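You operate a simulated robot arm through the tools that you are given. There is no shell and no other tool. Be economical: measure what you need, move in short steps, check, and stop when the job is done.

You run a simulated robot arm. Do the job below in one go: nothing can be reset, and whatever is moved stays where it is left.

Task
Put things in order on the bar top behind the drawers. At the end: the brown bread roll stands where the yellow torch stood; the yellow torch stands where the square blue ramekin stood; the blue glass stands where the brown bread roll stood; the square blue ramekin from the bar top behind the drawers is on the teal coaster; whatever was shut is shut again. Leave all else as you found it, and nothing knocked over.

The check looks at the end state, three seconds after you hand in, the way a careful person would. Anything else that was tipped, shoved, dropped, spilled or broken makes it a failure.

Robot
A 7-joint arm with a two-finger parallel gripper, fixed in place. Base frame: the origin is at the foot of the arm, x ahead of it, y to its left, z up; the work surface is at about z = 0. Readings come in cm, rad, newtons and seconds.
With the tool pointing down near the work surface it reaches from about 22 to 58 cm from the base axis. Its first joint turns from -1.152 to 1.152 rad. Payload 2.5 kg.
Tool frame: the origin (TCP) lies between the finger pads and is the grasp point; the fingertips stand 2.3 cm ahead of it; z points along the fingers, y is the line along which they close. Largest opening 9.4 cm; finger width 3.8, thickness 1; the body of the gripper, 5.4 by 9.6 cm, starts 3.9 cm behind the TCP.
Orientation is told as [roll, pitch, yaw] about the base's x, y, z axes, in that order, counted from this pose: with the fingers straight down and closing along the base's y, the tool's x points along the base's -x, its y along +y and its z along -z.

Tools
- The arm moves only by the tool step_arm. Its argument "commands" is a list that holds one entry, the list of rows, each a list of 7 numbers: the opening, from 0 (shut) to 1 (fully open), then the shift along the tool's x, y, z in units of 20 mm (1.0 is 20 mm), then the turn, a rotation vector about the tool's x, y, z in units of 5 degrees (1.0 is 5 degrees). In form: [[[claw, tx, ty, tz, ax, ay, az], ...]]. A call has 1 to 8 rows; each row shifts and turns the commanded pose from where the row before left it, along the tool's axes as they then stand. A call with a number of a shift or a turn outside -1 to 1 is refused whole. Rows are played at 5 a second. More than 5 cm and 0.15 rad between two rows, or a gripper value outside its range, and nothing of the call is played. Where a pose cannot be reached the arm comes as near as it can. A force on the tool above 40 N (or 10 N above the force at the start of the call, whichever is more), or a blocked arm, ends the call early, and 0.2 s more pass. Each finger travels about 10.8 cm/s and halts on what it meets, pressing with about 33 N; the grip force reading is that of the motor and also rises with nothing between the fingers. The clock runs only during rows and for 0.2 s after the last one: add rows that do not move to give the fingers time. It gives the time, the measured TCP pose, the force on the tool (base axes), the opening and the grip force at its end, in the units of the frame above (readings bear some noise).
- Cameras (640 x 400 px; columns grow to the right, rows downward): "scene" is fixed at [11.77, -42.21, 51.79]; the picture's right is [0.77, -0.64, 0.00], its down [-0.51, -0.61, -0.60] and it looks along [0.39, 0.47, -0.80] (base axes); focal length 254 px, centre (320, 200). "wrist" rides on the gripper at [8.6, 1.6, -7.4] in the tool frame; the picture's right is [-0.18, 0.98, 0.00], its down [-0.58, -0.11, -0.81] and it looks along [-0.79, -0.15, 0.59] (tool axes); focal length 243 px, centre (320, 200). There is no depth. A picture from a camera that has moved, and an enlarged one, comes with that camera's place and axes in the base frame and with its lens.
- grab_frame(camera): a new picture of that camera. The clock stands still meanwhile.
- inspect(camera, box): a new picture of the part [left, top, right, bottom] of that camera's present view, enlarged. The clock stands still meanwhile.
- job_done(): hands the job in; it is judged then, once.

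Work in short steps. Places have to be worked out from the pictures, the camera data and where the tool is seen: move nearer, look again, correct. Check each grasp and each placing, and mend what went wrong. You have 120 turns and 76 pictures in all, those below and enlarged ones among them. Open the gripper and draw the arm clear of the work before you hand the job in, unless the task says otherwise; then end with one line.

The tools are called after "Request:" as a command line: name --argument value ..., lists and objects as JSON in quotes. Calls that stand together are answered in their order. step_arm: Moves the arm, as the interface text tells. Its arguments: {"type":"object","properties":{"commands":{"type":"array","items":{"type":"array","items":{"type":"array","items":{"type":"number"}}}}},"required":["commands"]} The other tools are called the same way: grab_frame (camera) takes a picture; inspect (camera, box) takes an enlarged picture of a part of a camera's view; job_done () hands the job in.

At the start:

```text
clock: 0.0
ee_pos: [27.69, -26.82, 30.76]
tcp_rot: [0.001, -0.001, 0.0]
wrist_force: [0.2, -0.7, 0.2]
grip_width: 9.42
finger_force: 0.1
```

scene: 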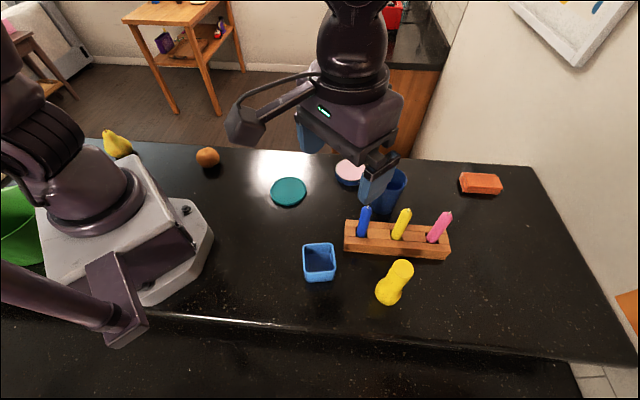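
wrist: 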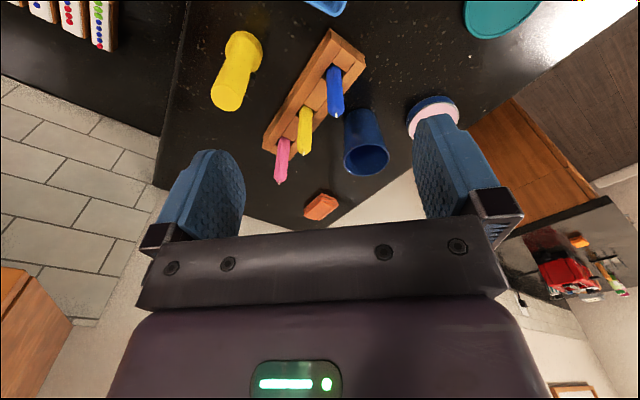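

I start by enlarging the scene to measure the objects.

Request:
inspect --camera "scene" --box '[270, 150, 510, 310]'

Request:
inspect --camera "scene" --box '[90, 110, 330, 260]'

Request:
inspect --camera "wrist" --box '[180, 0, 560, 230]'

```text
2.50 times, centred on (390, 230) of scene
camera zoom: at [11.77, -42.21, 51.79], right [0.77, -0.64, 0.0], down [-0.51, -0.61, -0.6], along [0.39, 0.47, -0.8], focal length 636 px, centre (145, 125)
```

zoom: 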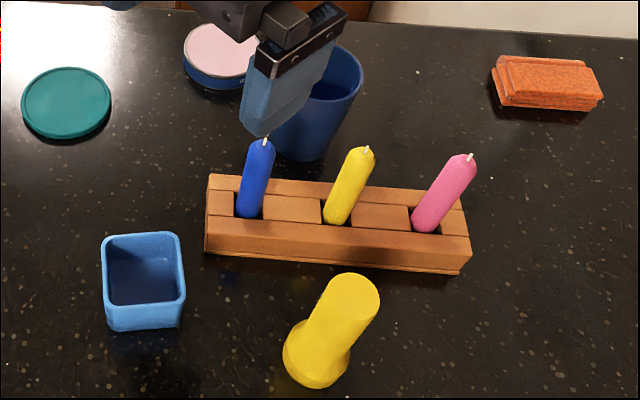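

```text
2.67 times, centred on (210, 185) of scene
camera zoom: at [11.77, -42.21, 51.79], right [0.77, -0.64, 0.0], down [-0.51, -0.61, -0.6], along [0.39, 0.47, -0.8], focal length 678 px, centre (613, 240)
```

zoom: 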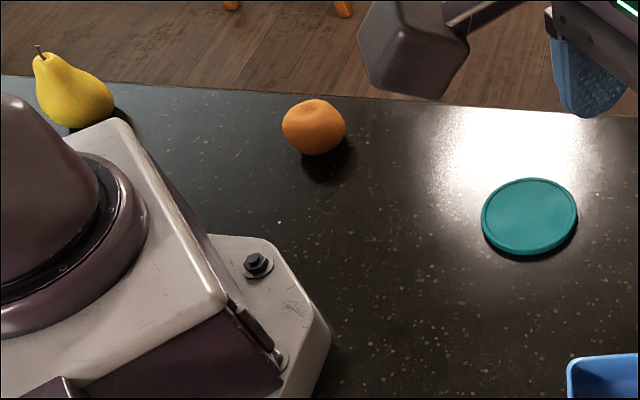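

```text
1.68 times, centred on (370, 115) of wrist
camera zoom: at [19.19, -25.33, 38.12], right [0.18, 0.98, 0.0], down [0.58, -0.11, 0.81], along [0.79, -0.15, -0.59], focal length 409 px, centre (236, 343)
```

zoom: 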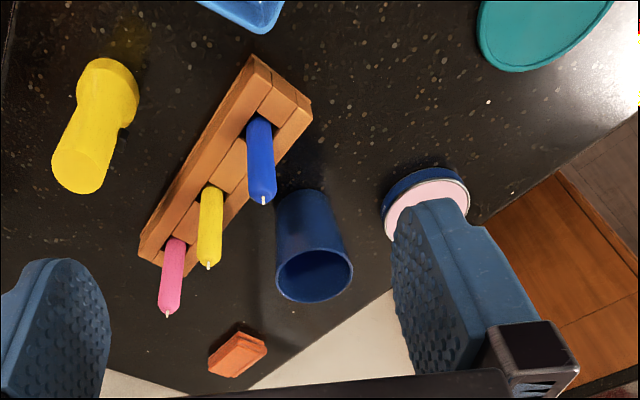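

The ramekin is near (25.6, -25.6) with edges at about -35°, the torch stands near (32.4, -38.5), and the coaster is near (32, -4). I turn the tool to line up with the ramekin and come down part of the way.

Request:
step_arm --commands '[[[1, 0, 0, 0.8, 0, 0, 1], [1, 0, 0, 0.8, 0, 0, 1], [1, 0, 0, 0.8, 0, 0, 1], [1, 0, 0, 0.8, 0, 0, 1], [1, 0, 0, 0.8, 0, 0, 1], [1, 0, 0, 0.8, 0, 0, 1], [1, 0, 0, 0.8, 0, 0, 1], [1, 0, 0, 0, 0, 0, 0]]]'

Request:
grab_frame --camera "wrist"

Request:
grab_frame --camera "scene"

```text
clock: 1.8
ee_pos: [27.78, -26.97, 19.58]
tcp_rot: [0.0, 0.0, -0.612]
wrist_force: [-0.3, 0.1, -0.3]
grip_width: 9.38
finger_force: 0.0
```

```text
70 pictures are left
camera wrist: at [21.68, -20.72, 26.9], right [0.72, 0.7, 0.0], down [0.41, -0.42, 0.81], along [0.56, -0.58, -0.59], focal length 243 px, centre (320, 200)
```

wrist: 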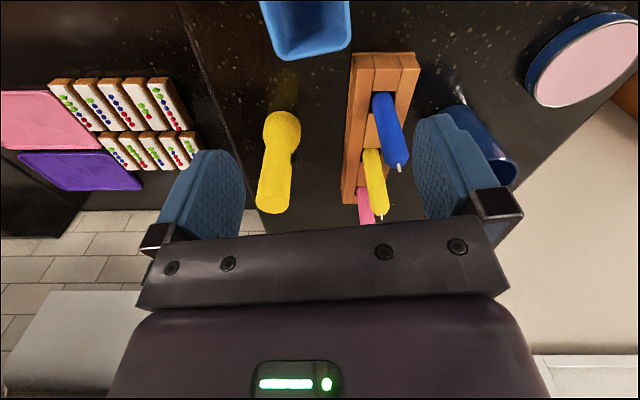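

```text
69 pictures are left
```

scene: 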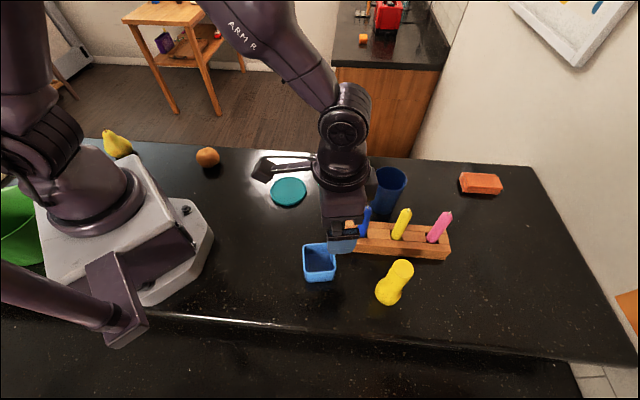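

The wrist view puts the ramekin's far rim edge around (27.2, -27.4), at the angle I expected, so its centre is near (25, -25.6). I shift over it and go down to just above the rim.

Request:
step_arm --commands '[[[1, 0.75, -0.1, 0.5, 0, 0, 0], [1, 0.75, -0.1, 1, 0, 0, 0], [1, 0, 0, 1, 0, 0, 0], [1, 0, 0, 1, 0, 0, 0], [1, 0, 0, 0.5, 0, 0, 0], [1, 0, 0, 0, 0, 0, 0]]]'

Request:
grab_frame --camera "wrist"

Request:
inspect --camera "scene" --box '[240, 190, 400, 290]'

```text
clock: 3.2
ee_pos: [24.99, -25.37, 11.5]
tcp_rot: [0.0, -0.001, -0.609]
wrist_force: [0.2, 0.4, 0.4]
grip_width: 9.39
finger_force: 0.1
```

```text
68 pictures are left
camera wrist: at [19.04, -19.24, 18.87], right [0.71, 0.7, 0.0], down [0.41, -0.42, 0.81], along [0.56, -0.58, -0.59], focal length 243 px, centre (320, 200)
```

wrist: 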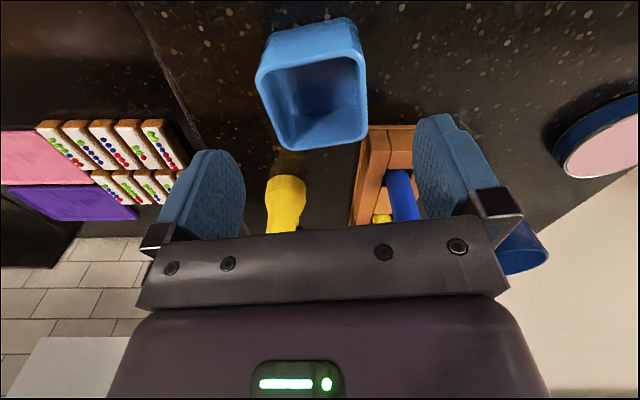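

```text
4.00 times, centred on (320, 240) of scene
camera zoom: at [11.77, -42.21, 51.79], right [0.77, -0.64, 0.0], down [-0.51, -0.61, -0.6], along [0.39, 0.47, -0.8], focal length 1018 px, centre (320, 40)
```

zoom: 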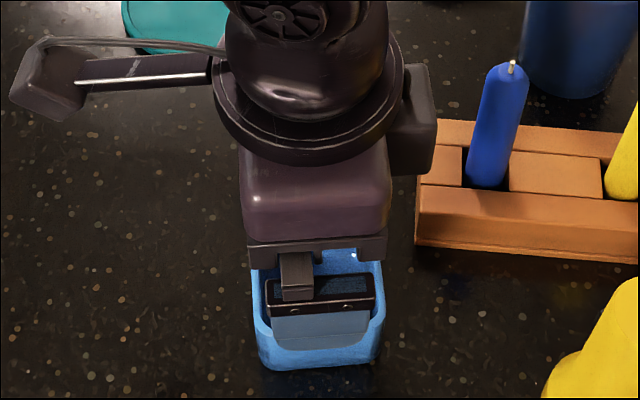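

The ramekin's centre comes out near (25.3, -25.7) with its rim at about z 5.5, which fits between the fingers. I go down to z ≈ 4 and close on it.

Request:
step_arm --commands '[[[1, -0.2, -0.05, 0.75, 0, 0, 0], [1, 0, 0, 1, 0, 0, 0], [1, 0, 0, 1, 0, 0, 0], [1, 0, 0, 1, 0, 0, 0], [1, 0, 0, 0, 0, 0, 0], [0.5, 0, 0, 0, 0, 0, 0], [0.3, 0, 0, 0, 0, 0, 0], [0.3, 0, 0, 0, 0, 0, 0]]]'

Request:
inspect --camera "scene" --box '[240, 190, 400, 290]'

```text
clock: 5.0
ee_pos: [25.28, -25.84, 4.15]
tcp_rot: [-0.001, 0.001, -0.61]
wrist_force: [-0.1, 0.0, -0.2]
grip_width: 6.38
finger_force: 32.5
```

```text
4.00 times, centred on (320, 240) of scene
camera zoom: at [11.77, -42.21, 51.79], right [0.77, -0.64, 0.0], down [-0.51, -0.61, -0.6], along [0.39, 0.47, -0.8], focal length 1018 px, centre (320, 40)
```

zoom: 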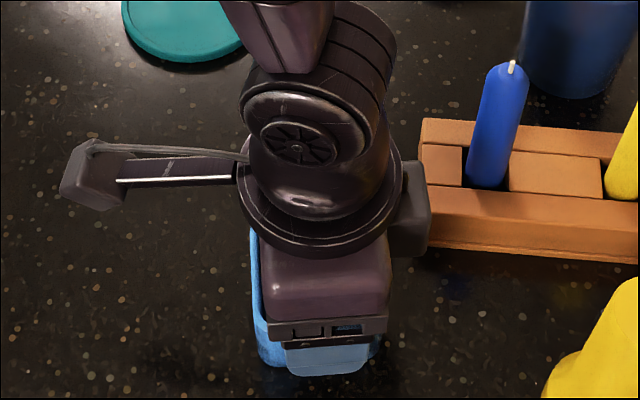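

The grip is at 6.4 cm width, so the ramekin is held. I lift it straight up and start carrying it to the coaster at about (32.1, -5.0).

Request:
step_arm --commands '[[[0.3, 0, 0, -0.6, 0, 0, 0], [0.3, 0, 0, -1, 0, 0, 0], [0.3, 0, 0, -1, 0, 0, 0], [0.3, 0, 0, -1, 0, 0, 0], [0.3, 0.29, 0.95, -1, 0, 0, 0], [0.3, 0.29, 0.95, 0, 0, 0, 0], [0.3, 0.29, 0.95, 0, 0, 0, 0], [0.3, 0.29, 0.95, 0, 0, 0, 0]]]'

Request:
step_arm --commands '[[[0.3, 0.29, 0.95, 0, 0, 0, 0], [0.3, 0.29, 0.95, 0, 0, 0, 0], [0.3, 0.29, 0.95, 0, 0, 0, 0], [0.3, 0.29, 0.95, 0, 0, 0, 0], [0.3, 0.29, 0.95, 0, 0, 0, 0], [0.3, 0.29, 0.95, 0, 0, 0, 0], [0.3, 0.29, 0.95, 0, 0, 0, 0], [0.3, 0, 0, 0, 0, 0, 0]]]'

Request:
grab_frame --camera "wrist"

Request:
grab_frame --camera "scene"

```text
clock: 6.8
ee_pos: [27.71, -18.23, 13.23]
tcp_rot: [-0.001, -0.001, -0.613]
wrist_force: [-0.3, 0.0, -2.4]
grip_width: 6.36
finger_force: 33.3
```

```text
clock: 8.6
ee_pos: [32.09, -5.02, 13.26]
tcp_rot: [-0.001, -0.001, -0.614]
wrist_force: [-0.6, 0.3, -2.2]
grip_width: 6.37
finger_force: 33.6
```

```text
65 pictures are left
camera wrist: at [26.01, 1.13, 20.62], right [0.72, 0.7, 0.0], down [0.41, -0.42, 0.81], along [0.56, -0.58, -0.59], focal length 243 px, centre (320, 200)
```

wrist: 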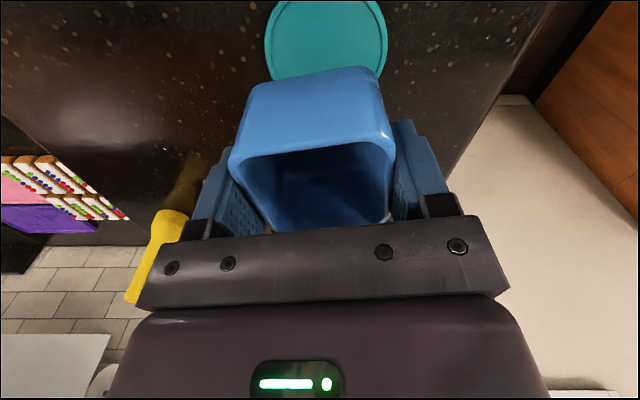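

```text
64 pictures are left
```

scene: 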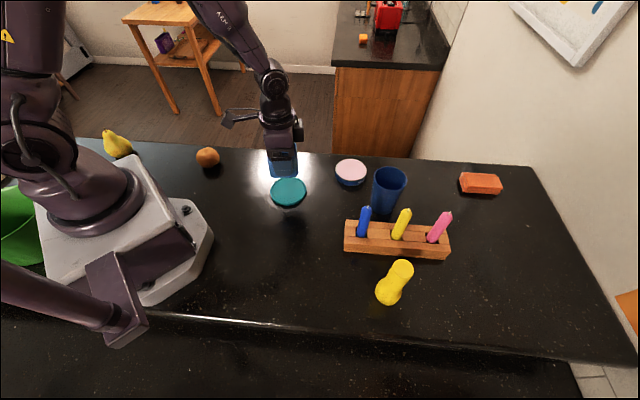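

The coaster sits right below the held ramekin (about 0.2 cm off). I go down toward it, with small steps at the end so the force shows contact.

Request:
step_arm --commands '[[[0.3, 0, 0.1, 1, 0, 0, 0], [0.3, 0, 0, 1, 0, 0, 0], [0.3, 0, 0, 1, 0, 0, 0], [0.3, 0, 0, 0.85, 0, 0, 0], [0.3, 0, 0, 0, 0, 0, 0]]]'

Request:
inspect --camera "scene" --box '[230, 140, 350, 215]'

```text
clock: 9.8
ee_pos: [32.19, -4.85, 5.51]
tcp_rot: [0.0, -0.002, -0.612]
wrist_force: [0.1, 0.3, -2.6]
grip_width: 6.38
finger_force: 33.2
```

```text
5.33 times, centred on (290, 178) of scene
camera zoom: at [11.78, -42.21, 51.79], right [0.77, -0.64, 0.0], down [-0.51, -0.61, -0.6], along [0.39, 0.47, -0.8], focal length 1357 px, centre (480, 320)
```

zoom: 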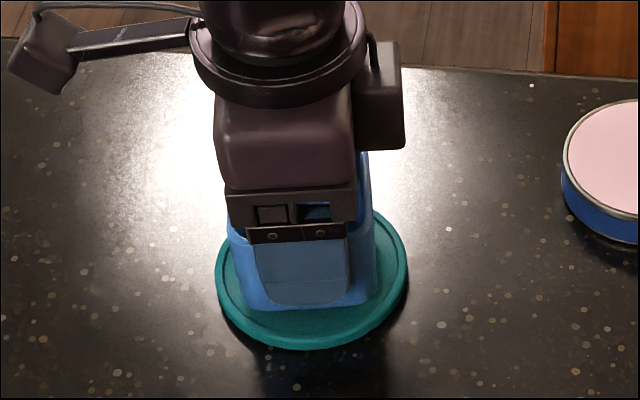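

The ramekin is well centred over the coaster and close to it. I creep down until there is contact.

Request:
step_arm --commands '[[[0.3, 0, 0, 0.12, 0, 0, 0], [0.3, 0, 0, 0.12, 0, 0, 0], [0.3, 0, 0, 0, 0, 0, 0]]]'

```text
clock: 10.6
ee_pos: [32.17, -4.84, 5.08]
tcp_rot: [0.001, 0.001, -0.61]
wrist_force: [0.5, 0.1, -2.7]
grip_width: 6.35
finger_force: 32.6
```

No contact yet at z 5.08, so I continue.

Request:
step_arm --commands '[[[0.3, 0, 0, 0.1, 0, 0, 0], [0.3, 0, 0, 0.1, 0, 0, 0], [0.3, 0, 0, 0, 0, 0, 0]]]'

```text
clock: 11.2
ee_pos: [32.2, -4.92, 4.85]
tcp_rot: [0.002, -0.003, -0.611]
wrist_force: [-3.9, 0.1, 13.3]
grip_width: 6.38
finger_force: 33.0
stopped in row 3: the force on the tool passed its limit (the readings are from after the stop); the commanded pose is now the measured one
```

There is contact at z 4.85. I open the fingers, rise straight up and look.

Request:
step_arm --commands '[[[0.75, 0, 0, -0.05, 0, 0, 0], [1, 0, 0, 0, 0, 0, 0], [1, 0, 0, 0, 0, 0, 0], [1, 0, 0, -1, 0, 0, 0], [1, 0, 0, -1, 0, 0, 0], [1, 0, 0, -1, 0, 0, 0], [1, 0, 0, -1, 0, 0, 0], [1, 0, 0, -1, 0, 0, 0]]]'

Request:
grab_frame --camera "scene"

Request:
grab_frame --camera "wrist"

```text
clock: 13.0
ee_pos: [32.14, -4.88, 14.97]
tcp_rot: [-0.001, 0.001, -0.613]
wrist_force: [-0.4, -0.2, 1.2]
grip_width: 9.36
finger_force: 0.1
```

```text
62 pictures are left
```

scene: 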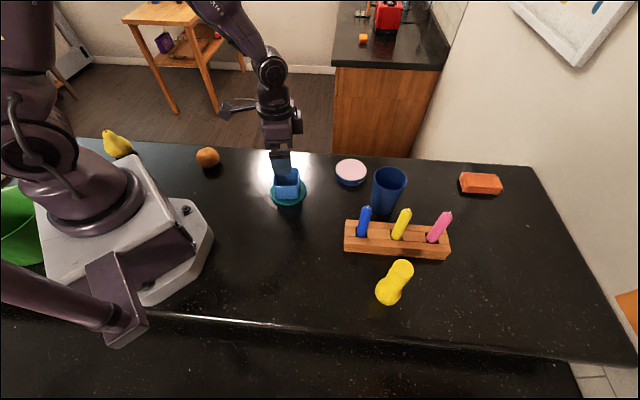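

```text
61 pictures are left
camera wrist: at [26.11, 1.38, 22.4], right [0.72, 0.7, 0.0], down [0.41, -0.42, 0.81], along [0.56, -0.58, -0.59], focal length 243 px, centre (320, 200)
```

wrist: 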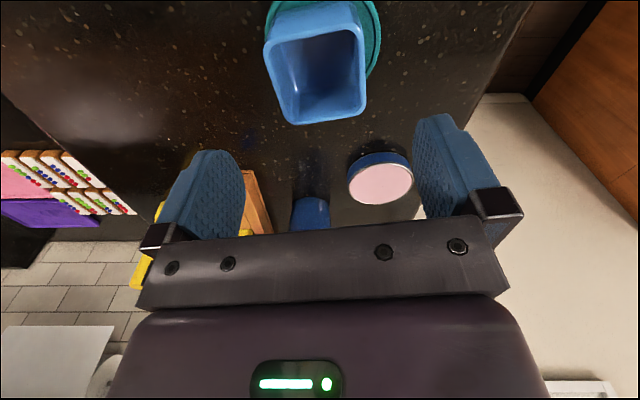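

The ramekin sits upright on the coaster. Next I fly at z ≈ 20 to a spot above the torch, clear of the candles.

Request:
step_arm --commands '[[[1, 0, 0, -1, 0, 0, 0], [1, 0, 0, -1, 0, 0, 0], [1, -0.574, -0.806, -0.8, 0, 0, 0], [1, -0.574, -0.806, 0, 0, 0, 0], [1, -0.574, -0.806, 0, 0, 0, 0], [1, -0.574, -0.806, 0, 0, 0, 0], [1, -0.574, -0.806, 0, 0, 0, 0], [1, -0.574, -0.806, 0, 0, 0, 0]]]'

Request:
step_arm --commands '[[[1, -0.574, -0.806, 0, 0, 0, 0], [1, -0.574, -0.806, 0, 0, 0, 0], [1, -0.574, -0.806, 0, 0, 0, 0], [1, -0.574, -0.806, 0, 0, 0, 0], [1, -0.574, -0.806, 0, 0, 0, 0], [1, -0.574, -0.806, 0, 0, 0, 0], [1, -0.574, -0.806, 0, 0, 0, 0], [1, -0.574, -0.806, 0, 0, 0, 0]]]'

Request:
step_arm --commands '[[[0.8, -0.3, -0.4, 0, 0, 0, 0], [0.8, 0, 0, 0, 0, 0, 0]]]'

Request:
grab_frame --camera "wrist"

Request:
inspect --camera "scene" --box '[300, 200, 460, 310]'

```text
clock: 14.8
ee_pos: [32.1, -16.87, 20.46]
tcp_rot: [0.001, 0.001, -0.612]
wrist_force: [-0.6, -0.7, 0.1]
grip_width: 9.41
finger_force: 0.1
```

```text
clock: 16.6
ee_pos: [32.3, -32.57, 20.53]
tcp_rot: [0.0, -0.001, -0.612]
wrist_force: [-1.3, -0.8, -0.6]
grip_width: 9.44
finger_force: 0.0
```

```text
clock: 17.2
ee_pos: [32.39, -33.51, 20.55]
tcp_rot: [0.0, -0.001, -0.611]
wrist_force: [0.6, 0.0, 0.1]
grip_width: 7.5
finger_force: 0.1
```

```text
60 pictures are left
camera wrist: at [26.35, -27.33, 27.86], right [0.72, 0.7, 0.0], down [0.41, -0.42, 0.81], along [0.56, -0.58, -0.59], focal length 243 px, centre (320, 200)
```

wrist: 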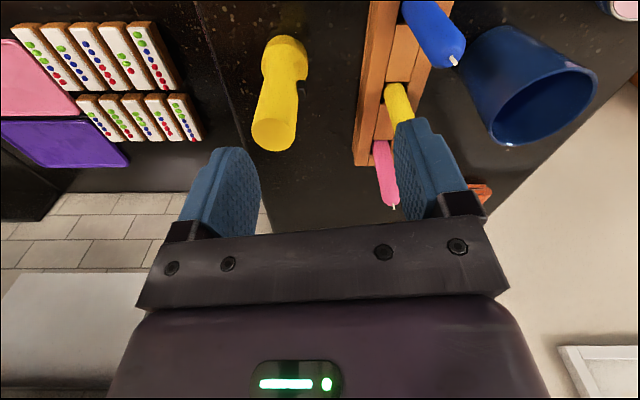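

```text
3.64 times, centred on (380, 255) of scene
camera zoom: at [11.77, -42.21, 51.79], right [0.77, -0.64, 0.0], down [-0.51, -0.61, -0.6], along [0.39, 0.47, -0.8], focal length 925 px, centre (102, 0)
```

zoom: 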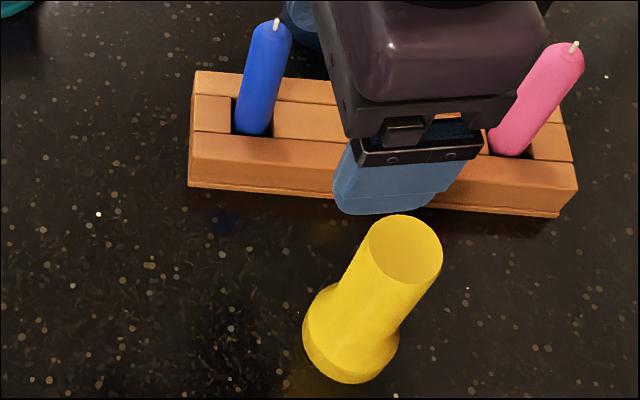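

The two views agree: the torch is at about (32.3, -38.4) and 12.9 cm tall. I move over it and go down to z ≈ 10 to take the shaft.

Request:
step_arm --commands '[[[0.8, -0.68, -1, 0, 0, 0, 0], [0.8, -0.69, -1, 0, 0, 0, 0], [0.8, 0, 0, 0.8, 0, 0, 0], [0.8, 0, 0, 0.7, 0, 0, 0], [0.8, 0, 0, 0, 0, 0, 0]]]'

Request:
grab_frame --camera "wrist"

Request:
inspect --camera "scene" --box '[300, 200, 460, 310]'

```text
clock: 18.4
ee_pos: [32.3, -38.44, 17.48]
tcp_rot: [0.0, 0.0, -0.613]
wrist_force: [-0.9, -0.2, 0.0]
grip_width: 7.52
finger_force: 0.2
```

```text
58 pictures are left
camera wrist: at [26.29, -32.22, 24.88], right [0.72, 0.7, 0.0], down [0.41, -0.42, 0.81], along [0.56, -0.58, -0.59], focal length 243 px, centre (320, 200)
```

wrist: 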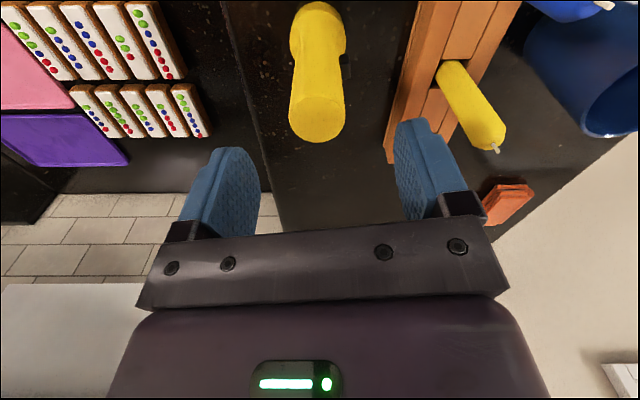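

```text
3.64 times, centred on (380, 255) of scene
camera zoom: at [11.77, -42.21, 51.79], right [0.77, -0.64, 0.0], down [-0.51, -0.61, -0.6], along [0.39, 0.47, -0.8], focal length 925 px, centre (102, 0)
```

zoom: 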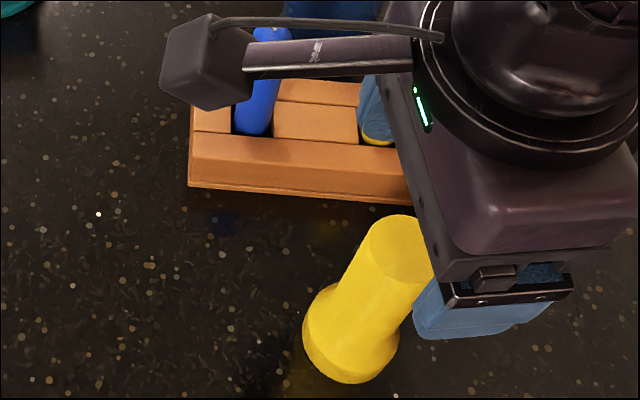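

The torch is aligned between the fingers, so I go down and close on the shaft.

Request:
step_arm --commands '[[[0.8, 0, 0, 1, 0, 0, 0], [0.8, 0, 0, 1, 0, 0, 0], [0.8, 0, 0, 1, 0, 0, 0], [0.8, 0, 0, 0.7, 0, 0, 0], [0.8, 0, 0, 0, 0, 0, 0], [0.4, 0, 0, 0, 0, 0, 0], [0.15, 0, 0, 0, 0, 0, 0], [0.15, 0, 0, 0, 0, 0, 0]]]'

Request:
inspect --camera "scene" --box '[300, 180, 460, 310]'

```text
clock: 20.2
ee_pos: [32.4, -38.47, 10.17]
tcp_rot: [0.001, -0.001, -0.612]
wrist_force: [-0.2, 0.0, 0.5]
grip_width: 3.32
finger_force: 33.1
```

```text
3.08 times, centred on (380, 245) of scene
camera zoom: at [11.77, -42.21, 51.79], right [0.77, -0.64, 0.0], down [-0.51, -0.61, -0.6], along [0.39, 0.47, -0.8], focal length 783 px, centre (135, 62)
```

zoom: 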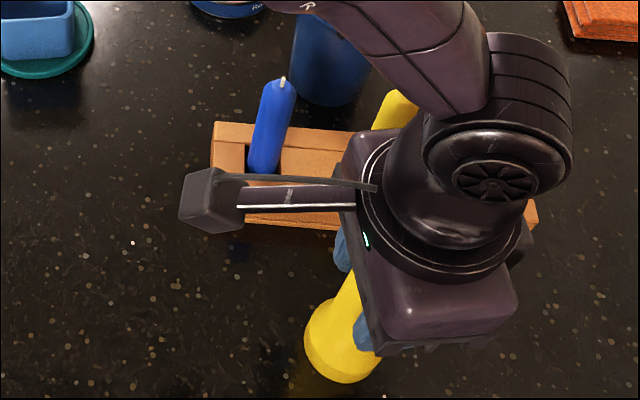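

The shaft is held (3.3 cm). I lift it 5 cm and carry it to the ramekin's old spot at (25.3, -25.8).

Request:
step_arm --commands '[[[0.15, 0, 0, -1, 0, 0, 0], [0.15, 0, 0, -1, 0, 0, 0], [0.15, 0, 0, -0.5, 0, 0, 0], [0.15, 0.816, 0.392, 0, 0, 0, 0], [0.15, 0.816, 0.392, 0, 0, 0, 0], [0.15, 0.816, 0.392, 0, 0, 0, 0], [0.15, 0.816, 0.392, 0, 0, 0, 0], [0.15, 0.816, 0.392, 0, 0, 0, 0]]]'

Request:
step_arm --commands '[[[0.15, 0.816, 0.392, 0, 0, 0, 0], [0.15, 0.816, 0.392, 0, 0, 0, 0], [0.15, 0.816, 0.392, 0, 0, 0, 0], [0.15, 0, 0, 0, 0, 0, 0], [0.15, 0, 0, 1, 0, 0, 0], [0.15, 0, 0, 1, 0, 0, 0], [0.15, 0, 0, 0.2, 0, 0, 0], [0.15, 0, 0, 0, 0, 0, 0]]]'

Request:
grab_frame --camera "scene"

Request:
grab_frame --camera "wrist"

```text
clock: 22.0
ee_pos: [27.86, -30.61, 15.06]
tcp_rot: [0.0, -0.002, -0.611]
wrist_force: [-0.1, 0.2, -0.6]
grip_width: 3.31
finger_force: 33.4
```

```text
clock: 23.8
ee_pos: [25.35, -25.9, 10.78]
tcp_rot: [0.0, 0.0, -0.614]
wrist_force: [0.7, -0.4, -0.5]
grip_width: 3.29
finger_force: 33.1
```

```text
55 pictures are left
```

scene: 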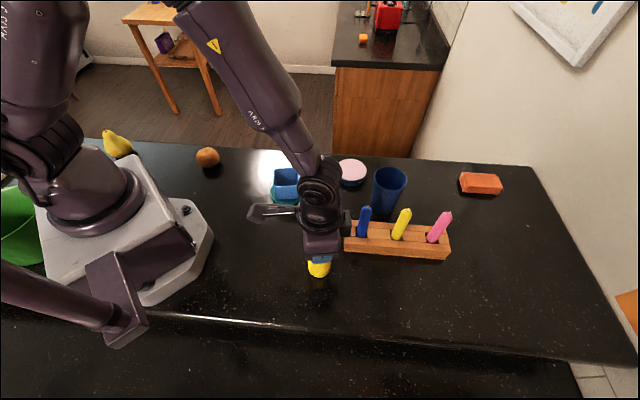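

```text
54 pictures are left
camera wrist: at [19.28, -19.68, 18.07], right [0.72, 0.7, 0.0], down [0.41, -0.42, 0.81], along [0.56, -0.58, -0.59], focal length 243 px, centre (320, 200)
```

wrist: 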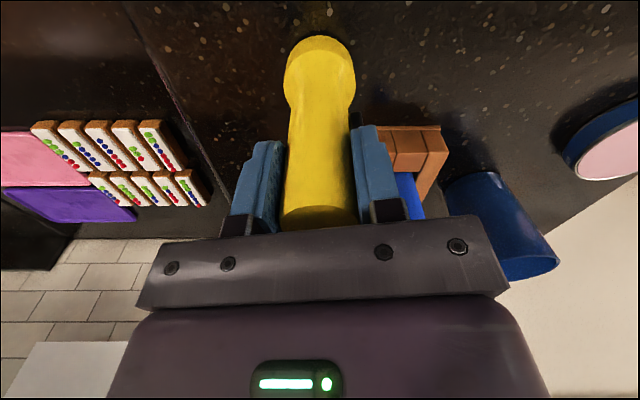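

The torch hangs upright over the spot with its base about 0.6 cm up. I lower it gently.

Request:
step_arm --commands '[[[0.15, 0, 0, 0.12, 0, 0, 0], [0.15, 0, 0, 0.12, 0, 0, 0], [0.15, 0, 0, 0.06, 0, 0, 0], [0.15, 0, 0, 0.05, 0, 0, 0], [0.15, 0, 0, 0, 0, 0, 0]]]'

```text
clock: 25.0
ee_pos: [25.33, -25.96, 10.06]
tcp_rot: [-0.002, -0.005, -0.61]
wrist_force: [1.4, 4.0, 21.8]
grip_width: 3.28
finger_force: 32.8
```

Contact. I release, rise straight up and check.

Request:
step_arm --commands '[[[0.15, 0, 0, -0.05, 0, 0, 0], [0.5, 0, 0, 0, 0, 0, 0], [0.8, 0, 0, 0, 0, 0, 0], [0.8, 0, 0, -1, 0, 0, 0], [0.8, 0, 0, -1, 0, 0, 0], [0.8, 0, 0, -1, 0, 0, 0], [0.8, 0, 0, -1, 0, 0, 0], [0.8, 0, 0, -1, 0, 0, 0]]]'

Request:
grab_frame --camera "scene"

```text
clock: 26.8
ee_pos: [25.1, -25.88, 20.24]
tcp_rot: [0.0, 0.0, -0.613]
wrist_force: [0.2, 1.4, 0.1]
grip_width: 7.5
finger_force: 0.0
```

```text
53 pictures are left
```

scene: 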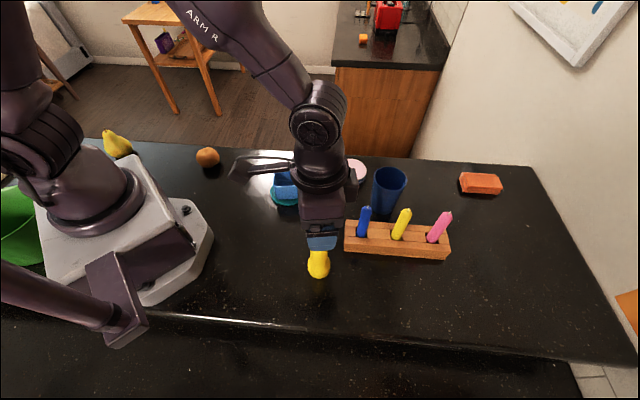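

The torch stands upright on its new spot. I rise and travel toward the left side, where the brown roll-like object is at about (21.5, 18.8).

Request:
step_arm --commands '[[[1, 0, 0, -1, 0, 0, 0], [1, 0, 0, -0.5, 0, 0, 0], [1, 0.345, 0.925, 0, 0, 0, 0], [1, 0.345, 0.925, 0, 0, 0, 0], [1, 0.345, 0.925, 0, 0, 0, 0], [1, 0.345, 0.925, 0, 0, 0, 0], [1, 0.345, 0.925, 0, 0, 0, 0], [1, 0.345, 0.925, 0, 0, 0, 0]]]'

Request:
step_arm --commands '[[[1, 0.345, 0.925, 0, 0, 0, 0], [1, 0.345, 0.925, 0, 0, 0, 0], [1, 0.345, 0.925, 0, 0, 0, 0], [1, 0.345, 0.925, 0, 0, 0, 0], [1, 0.345, 0.925, 0, 0, 0, 0], [1, 0.345, 0.925, 0, 0, 0, 0], [1, 0, 0, 0, 0, 0, -1], [1, 0, 0, 0, 0, 0, -1]]]'

Request:
step_arm --commands '[[[1, 0, 0, 0, 0, 0, -1], [1, 0, 0, 0, 0, 0, -1], [1, 0, 0, 0, 0, 0, -1], [1, 0, 0, 0, 0, 0, -1], [1, 0, 0, 0, 0, 0, -1], [1, 0, 0, 0, 0, 0, -1], [1, 0, 0, 0, 0, 0, -1], [1, 0, 0, 0, 0, 0, -1]]]'

Request:
step_arm --commands '[[[1, 0, 0, 0, 0, 0, -1], [1, 0, 0, 0, 0, 0, -1], [1, 0, 0, 0, 0, 0, -1], [1, 0, 0, 0, 0, 0, -1], [1, 0, 0, 0, 0, 0, -1], [1, 0, 0, 0, 0, 0, 0]]]'

Request:
grab_frame --camera "wrist"

```text
clock: 28.6
ee_pos: [28.25, -14.45, 23.2]
tcp_rot: [-0.001, -0.003, -0.612]
wrist_force: [0.5, 0.2, 0.5]
grip_width: 9.41
finger_force: 0.1
```

```text
clock: 30.4
ee_pos: [31.2, -2.97, 23.12]
tcp_rot: [0.0, -0.001, -0.437]
wrist_force: [-0.2, 0.5, 0.2]
grip_width: 9.41
finger_force: 0.0
```

```text
clock: 32.2
ee_pos: [31.3, -3.07, 23.2]
tcp_rot: [-0.001, 0.0, 0.264]
wrist_force: [0.2, -0.5, 0.7]
grip_width: 9.42
finger_force: 0.1
```

```text
clock: 33.6
ee_pos: [31.28, -3.07, 23.2]
tcp_rot: [-0.001, -0.002, 0.699]
wrist_force: [-0.3, 0.3, 0.6]
grip_width: 9.4
finger_force: 0.1
```

```text
52 pictures are left
camera wrist: at [23.72, -7.34, 30.55], right [-0.49, 0.87, 0.0], down [0.51, 0.29, 0.81], along [0.7, 0.4, -0.59], focal length 243 px, centre (320, 200)
```

wrist: 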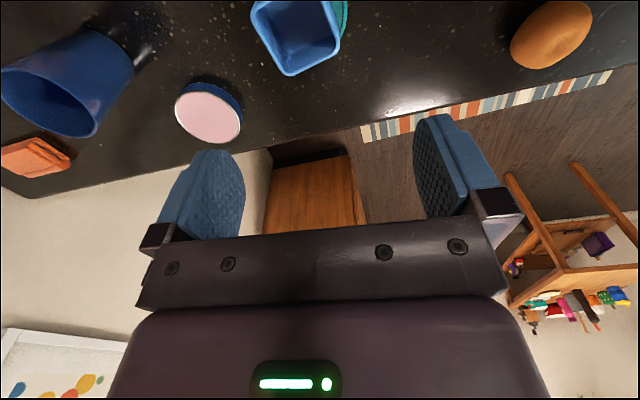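

Seen from here it is an oblong brown bun, so this is the bread roll. I move above it.

Request:
step_arm --commands '[[[1, -0.264, 0.97, 0, 0, 0, 0], [1, -0.264, 0.97, 0, 0, 0, 0], [1, -0.264, 0.97, 0, 0, 0, 0], [1, -0.264, 0.97, 0, 0, 0, 0], [1, -0.264, 0.97, 0, 0, 0, 0], [1, -0.264, 0.97, 0, 0, 0, 0], [1, -0.264, 0.97, 0.5, 0, 0, 0], [1, -0.264, 0.97, 0.5, 0, 0, 0]]]'

Request:
step_arm --commands '[[[1, -0.264, 0.97, 0.5, 0, 0, 0], [1, -0.264, 0.97, 0.5, 0, 0, 0], [1, -0.264, 0.97, 0.5, 0, 0, 0], [1, 0, 0, 0, 0, 0, 0]]]'

Request:
grab_frame --camera "wrist"

Request:
inspect --camera "scene" --box '[150, 120, 270, 195]'

```text
clock: 35.4
ee_pos: [24.56, 11.69, 21.11]
tcp_rot: [0.0, -0.001, 0.698]
wrist_force: [0.4, 0.1, -0.2]
grip_width: 9.37
finger_force: 0.0
```

```text
clock: 36.4
ee_pos: [21.94, 17.2, 18.04]
tcp_rot: [0.0, 0.0, 0.697]
wrist_force: [0.1, 0.1, -0.5]
grip_width: 9.39
finger_force: 0.0
```

```text
51 pictures are left
camera wrist: at [14.42, 12.81, 25.4], right [-0.49, 0.87, 0.0], down [0.51, 0.29, 0.81], along [0.7, 0.4, -0.59], focal length 243 px, centre (320, 200)
```

wrist: 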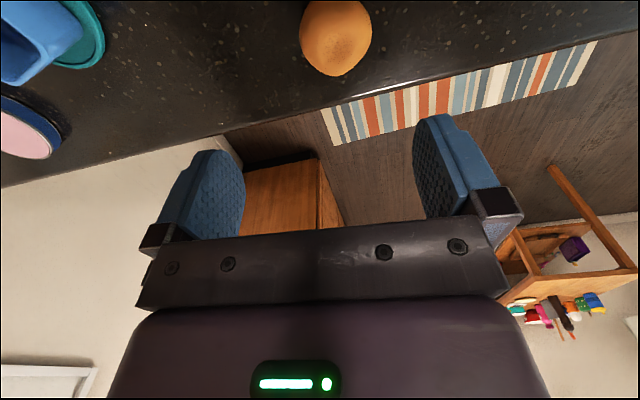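

```text
5.33 times, centred on (210, 158) of scene
camera zoom: at [11.77, -42.21, 51.79], right [0.77, -0.64, 0.0], down [-0.51, -0.61, -0.6], along [0.39, 0.47, -0.8], focal length 1357 px, centre (907, 427)
```

zoom: 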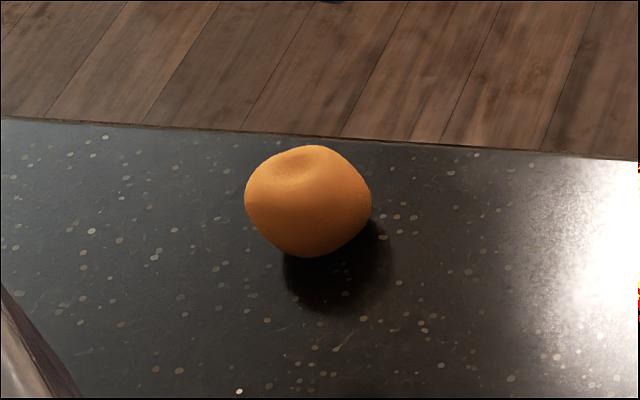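

Both views agree on a roll centre at (21.2, 18.0), about 6.5–7 cm across. I centre on it and drop to z 10 for a closer look.

Request:
step_arm --commands '[[[1, 0, 0.55, 1, 0, 0, 0], [1, 0, 0, 1, 0, 0, 0], [1, 0, 0, 1, 0, 0, 0], [1, 0, 0, 1, 0, 0, 0], [1, 0, 0, 0, 0, 0, 0]]]'

Request:
grab_frame --camera "wrist"

Request:
inspect --camera "scene" --box '[150, 120, 270, 195]'

```text
clock: 37.6
ee_pos: [21.24, 18.17, 10.13]
tcp_rot: [0.0, -0.002, 0.699]
wrist_force: [-0.8, 0.1, 0.8]
grip_width: 9.4
finger_force: 0.1
```

```text
49 pictures are left
camera wrist: at [13.75, 13.68, 17.45], right [-0.49, 0.87, 0.0], down [0.51, 0.29, 0.81], along [0.7, 0.39, -0.59], focal length 243 px, centre (320, 200)
```

wrist: 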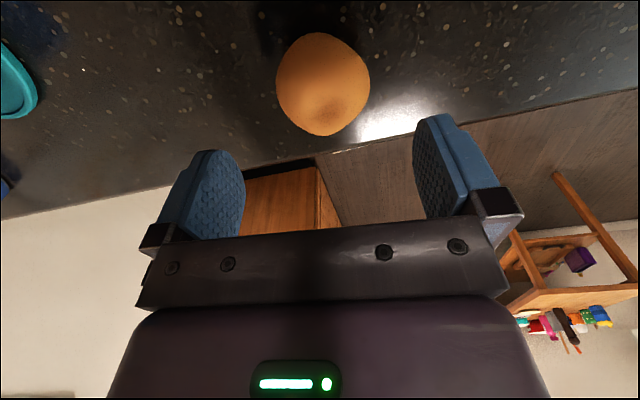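

```text
5.33 times, centred on (210, 158) of scene
camera zoom: at [11.77, -42.21, 51.79], right [0.77, -0.64, 0.0], down [-0.51, -0.61, -0.6], along [0.39, 0.47, -0.8], focal length 1357 px, centre (907, 427)
```

zoom: 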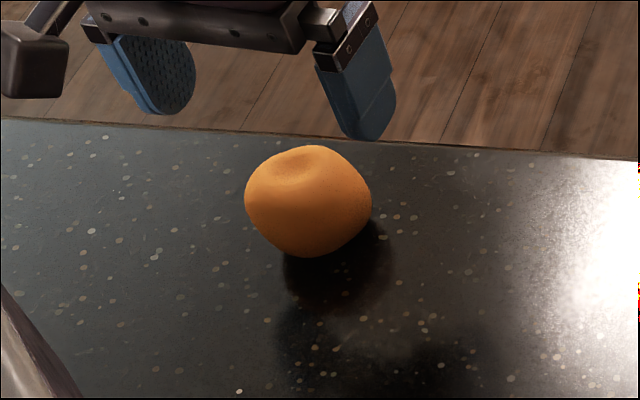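

The roll is about 0.7 cm nearer the base than the tool, and 5.8 cm wide along the closing line. I correct, go down to z ≈ 2.9 and grip it.

Request:
step_arm --commands '[[[1, 0.35, 0, 0.6, 0, 0, 0], [1, 0, 0, 1, 0, 0, 0], [1, 0, 0, 1, 0, 0, 0], [1, 0, 0, 1, 0, 0, 0], [1, 0, 0, 0, 0, 0, 0], [0.6, 0, 0, 0, 0, 0, 0], [0.35, 0, 0, 0, 0, 0, 0], [0.35, 0, 0, 0, 0, 0, 0]]]'

Request:
grab_frame --camera "wrist"

Request:
inspect --camera "scene" --box '[150, 120, 270, 195]'

```text
clock: 39.4
ee_pos: [20.86, 17.54, 2.88]
tcp_rot: [0.001, 0.0, 0.696]
wrist_force: [0.6, 0.1, 0.2]
grip_width: 6.04
finger_force: 33.1
```

```text
47 pictures are left
camera wrist: at [13.33, 13.16, 10.25], right [-0.49, 0.87, 0.0], down [0.52, 0.29, 0.81], along [0.7, 0.39, -0.59], focal length 243 px, centre (320, 200)
```

wrist: 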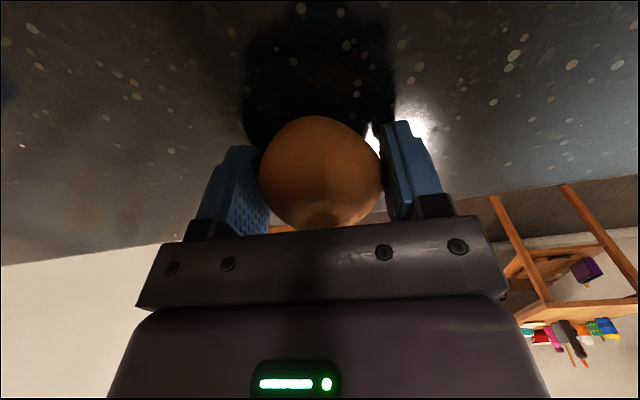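

```text
5.33 times, centred on (210, 158) of scene
camera zoom: at [11.77, -42.21, 51.79], right [0.77, -0.64, 0.0], down [-0.51, -0.61, -0.6], along [0.39, 0.47, -0.8], focal length 1357 px, centre (907, 427)
```

zoom: 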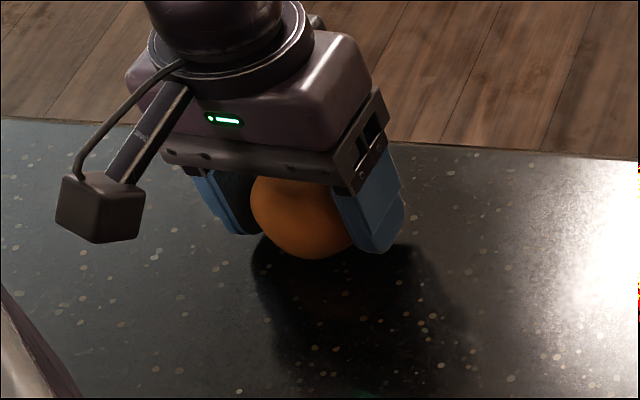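

The roll is held (6.0 cm); its spot is (20.9, 17.5). I lift it high and carry it back toward the middle.

Request:
step_arm --commands '[[[0.35, 0, 0, -0.4, 0, 0, 0], [0.35, 0, 0, -0.8, 0, 0, 0], [0.35, 0, 0, -1, 0, 0, 0], [0.35, 0, 0, -1, 0, 0, 0], [0.35, 0, 0, -1, 0, 0, 0], [0.35, 0, 0, -1, 0, 0, 0], [0.35, 0, 0, -1, 0, 0, 0], [0.35, 0, 0, -1, 0, 0, 0]]]'

Request:
grab_frame --camera "wrist"

```text
clock: 41.2
ee_pos: [20.75, 17.53, 17.39]
tcp_rot: [0.001, 0.0, 0.697]
wrist_force: [-0.1, 0.9, -0.3]
grip_width: 6.02
finger_force: 33.1
```

```text
45 pictures are left
camera wrist: at [13.25, 13.14, 24.77], right [-0.49, 0.87, 0.0], down [0.52, 0.29, 0.81], along [0.7, 0.39, -0.59], focal length 243 px, centre (320, 200)
```

wrist: 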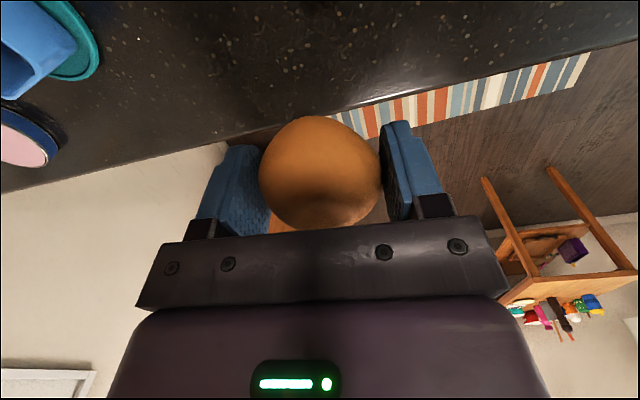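

The roll is held firmly and hasn't tilted. I carry on across and then turn the tool back.

Request:
step_arm --commands '[[[0.35, 0.227, -0.925, -0.4, 0, 0, 0], [0.35, 0.227, -0.925, -0.4, 0, 0, 0], [0.35, 0.227, -0.925, -0.4, 0, 0, 0], [0.35, 0.227, -0.925, -0.3, 0, 0, 0], [0.35, 0.227, -0.925, 0, 0, 0, 0], [0.35, 0.227, -0.925, 0, 0, 0, 0], [0.35, 0.227, -0.925, 0, 0, 0, 0], [0.35, 0.227, -0.925, 0, 0, 0, 0]]]'

Request:
step_arm --commands '[[[0.35, 0.227, -0.925, 0, 0, 0, 0], [0.35, 0.227, -0.925, 0, 0, 0, 0], [0.35, 0.227, -0.925, 0, 0, 0, 0], [0.35, 0.227, -0.925, 0, 0, 0, 0], [0.35, 0, 0, 0, 0, 0, 1], [0.35, 0, 0, 0, 0, 0, 1], [0.35, 0, 0, 0, 0, 0, 1], [0.35, 0, 0, 0, 0, 0, 1]]]'

Request:
step_arm --commands '[[[0.35, 0, 0, 0, 0, 0, 1], [0.35, 0, 0, 0, 0, 0, 1], [0.35, 0, 0, 0, 0, 0, 1], [0.35, 0, 0, 0, 0, 0, 1], [0.35, 0, 0, 0, 0, 0, 1], [0.35, 0, 0, 0, 0, 0, 1], [0.35, 0, 0, 0, 0, 0, 1], [0.35, 0, 0, 0, 0, 0, 1]]]'

Request:
step_arm --commands '[[[0.35, 0, 0, 0, 0, 0, 1], [0.35, 0, 0, 0, 0, 0, 1], [0.35, 0, 0, 0, 0, 0, 1], [0.35, 0, 0, 0, 0, 0, 0]]]'

```text
clock: 43.0
ee_pos: [27.43, 3.95, 20.19]
tcp_rot: [0.001, 0.0, 0.697]
wrist_force: [-0.9, -0.2, -1.0]
grip_width: 6.04
finger_force: 32.5
```

```text
clock: 44.8
ee_pos: [30.9, -2.99, 20.38]
tcp_rot: [0.0, 0.0, 0.345]
wrist_force: [0.5, -0.2, -0.7]
grip_width: 6.03
finger_force: 32.9
```

```text
clock: 46.6
ee_pos: [30.79, -3.0, 20.37]
tcp_rot: [0.0, 0.0, -0.353]
wrist_force: [0.7, -0.6, 0.2]
grip_width: 6.06
finger_force: 33.2
```

```text
clock: 47.6
ee_pos: [30.93, -2.91, 20.32]
tcp_rot: [0.0, 0.0, -0.612]
wrist_force: [-0.1, 1.0, -1.0]
grip_width: 6.05
finger_force: 33.2
```

The tool is back at yaw -35° with the roll still held. I fly to above the torch's old spot (32.3, -38.4).

Request:
step_arm --commands '[[[0.35, -0.597, -0.786, 0, 0, 0, 0], [0.35, -0.597, -0.786, 0, 0, 0, 0], [0.35, -0.597, -0.786, 0, 0, 0, 0], [0.35, -0.597, -0.786, 0, 0, 0, 0], [0.35, -0.597, -0.786, 0, 0, 0, 0], [0.35, -0.597, -0.786, 0, 0, 0, 0], [0.35, -0.597, -0.786, 0, 0, 0, 0], [0.35, -0.597, -0.786, 0, 0, 0, 0]]]'

Request:
step_arm --commands '[[[0.35, -0.597, -0.786, 0, 0, 0, 0], [0.35, -0.597, -0.786, 0, 0, 0, 0], [0.35, -0.597, -0.786, 0, 0, 0, 0], [0.35, -0.597, -0.786, 0, 0, 0, 0], [0.35, -0.597, -0.786, 0, 0, 0, 0], [0.35, -0.597, -0.786, 0, 0, 0, 0], [0.35, -0.597, -0.786, 0, 0, 0, 0], [0.35, -0.597, -0.786, 0, 0, 0, 0]]]'

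Request:
step_arm --commands '[[[0.35, -0.597, -0.786, 0, 0, 0, 0], [0.35, -0.597, -0.786, 0, 0, 0, 0], [0.35, 0, 0, 0.5, 0, 0, 0], [0.35, 0, 0, 1, 0, 0, 0], [0.35, 0, 0, 1, 0, 0, 0], [0.35, 0, 0, 1, 0, 0, 0], [0.35, 0, 0, 0, 0, 0, 0]]]'

Request:
grab_frame --camera "scene"

Request:
grab_frame --camera "wrist"

```text
clock: 49.4
ee_pos: [31.29, -18.8, 20.28]
tcp_rot: [0.0, -0.001, -0.611]
wrist_force: [0.1, 0.2, -1.0]
grip_width: 6.01
finger_force: 32.7
```

```text
clock: 51.2
ee_pos: [31.94, -34.5, 20.46]
tcp_rot: [-0.001, 0.001, -0.61]
wrist_force: [-0.2, -0.3, -0.5]
grip_width: 6.04
finger_force: 33.0
```

```text
clock: 52.8
ee_pos: [32.21, -38.62, 13.39]
tcp_rot: [0.001, -0.002, -0.613]
wrist_force: [-0.2, 0.1, -0.7]
grip_width: 6.04
finger_force: 32.9
```

```text
44 pictures are left
```

scene: 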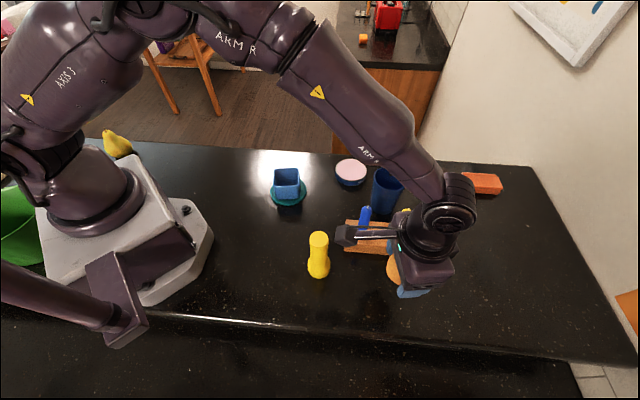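

```text
43 pictures are left
camera wrist: at [26.15, -32.36, 20.71], right [0.72, 0.7, 0.0], down [0.41, -0.42, 0.81], along [0.56, -0.58, -0.59], focal length 243 px, centre (320, 200)
```

wrist: 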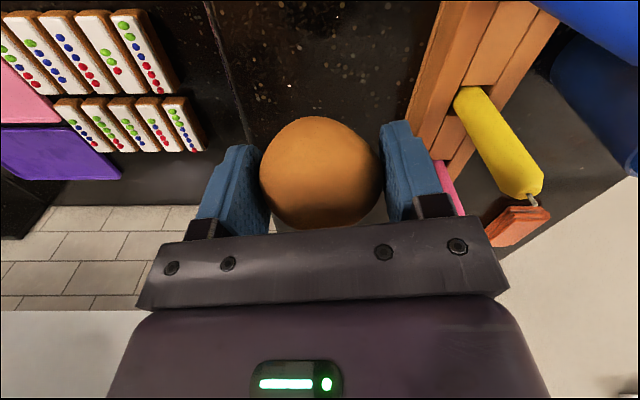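

The roll is above its spot, with good clearance from the torch and candles. I lower it to just above the surface.

Request:
step_arm --commands '[[[0.35, 0, 0.1, 1, 0, 0, 0], [0.35, 0, 0, 1, 0, 0, 0], [0.35, 0, 0, 1, 0, 0, 0], [0.35, 0, 0, 1, 0, 0, 0], [0.35, 0, 0, 0.9, 0, 0, 0], [0.35, 0, 0, 0, 0, 0, 0]]]'

Request:
step_arm --commands '[[[0.35, 0, 0, 0.1, 0, 0, 0], [0.35, 0, 0, 0.1, 0, 0, 0], [0.35, 0, 0, 0.07, 0, 0, 0], [0.35, 0, 0, 0, 0, 0, 0]]]'

Request:
inspect --camera "scene" --box '[290, 180, 470, 310]'

```text
clock: 54.2
ee_pos: [32.16, -38.46, 3.43]
tcp_rot: [0.0, -0.001, -0.612]
wrist_force: [0.9, 0.4, -1.6]
grip_width: 6.01
finger_force: 32.9
```

```text
clock: 55.2
ee_pos: [32.31, -38.31, 3.0]
tcp_rot: [-0.001, 0.001, -0.613]
wrist_force: [0.8, 0.7, -0.6]
grip_width: 6.04
finger_force: 33.5
```

```text
3.08 times, centred on (380, 245) of scene
camera zoom: at [11.77, -42.21, 51.79], right [0.77, -0.64, 0.0], down [-0.51, -0.61, -0.6], along [0.39, 0.47, -0.8], focal length 783 px, centre (135, 62)
```

zoom: 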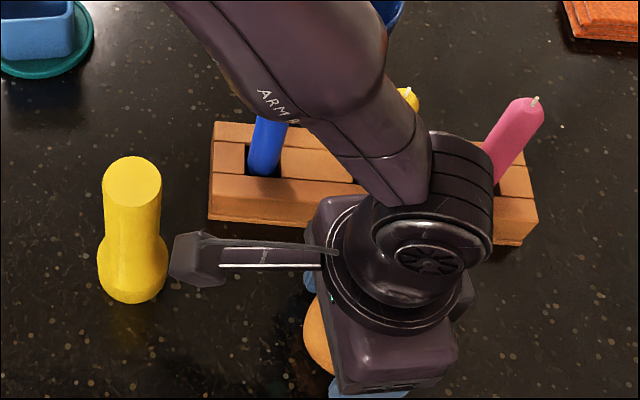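

Nothing has been touched and the torch is clear. I creep the last bit down to contact.

Request:
step_arm --commands '[[[0.35, 0, 0, 0.06, 0, 0, 0], [0.35, 0, 0, 0.06, 0, 0, 0], [0.35, 0, 0, 0, 0, 0, 0]]]'

```text
clock: 56.0
ee_pos: [32.34, -38.24, 2.88]
tcp_rot: [0.001, -0.003, -0.613]
wrist_force: [-0.5, 0.6, 5.4]
grip_width: 6.02
finger_force: 33.2
```

The roll touches the surface (5 N). I open slowly and rise a little, then check that it stays.

Request:
step_arm --commands '[[[0.7, 0, 0, 0, 0, 0, 0], [0.85, 0, 0, 0, 0, 0, 0], [0.85, 0, 0, 0, 0, 0, 0], [0.85, 0, 0, -0.5, 0, 0, 0], [0.85, 0, 0, -1, 0, 0, 0], [0.85, 0, 0, -1, 0, 0, 0], [0.85, 0, 0, -1, 0, 0, 0], [0.85, 0, 0, -1, 0, 0, 0]]]'

Request:
step_arm --commands '[[[0.85, 0, 0, -1, 0, 0, 0], [0.85, 0, 0, -1, 0, 0, 0], [0.85, 0, 0, -1, 0, 0, 0], [0.85, 0, 0, -1, 0, 0, 0], [0.85, 0, 0, -1, 0, 0, 0], [0.85, 0, 0, 0, 0, 0, 0]]]'

Request:
grab_frame --camera "scene"

Request:
grab_frame --camera "wrist"

```text
clock: 57.8
ee_pos: [32.22, -38.32, 11.53]
tcp_rot: [0.001, -0.001, -0.612]
wrist_force: [0.5, 0.8, -0.3]
grip_width: 7.99
finger_force: 0.2
```

```text
clock: 59.2
ee_pos: [32.28, -38.15, 21.8]
tcp_rot: [0.0, 0.0, -0.612]
wrist_force: [0.9, 0.3, 0.4]
grip_width: 8.01
finger_force: 0.0
```

```text
41 pictures are left
```

scene: 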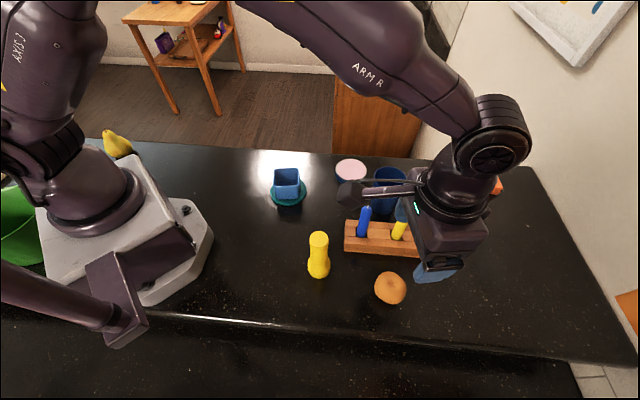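

```text
40 pictures are left
camera wrist: at [26.32, -31.95, 29.04], right [0.72, 0.7, 0.0], down [0.41, -0.42, 0.81], along [0.56, -0.58, -0.59], focal length 243 px, centre (320, 200)
```

wrist: 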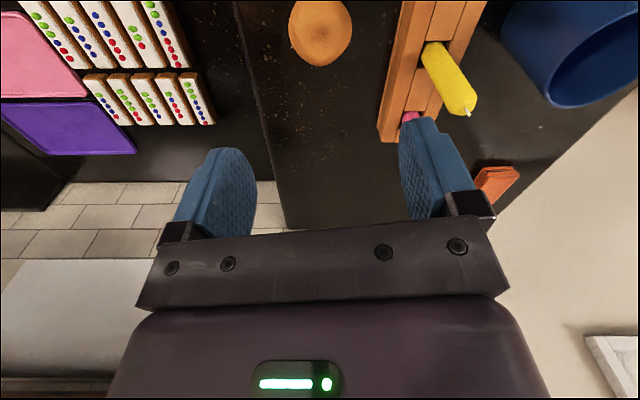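

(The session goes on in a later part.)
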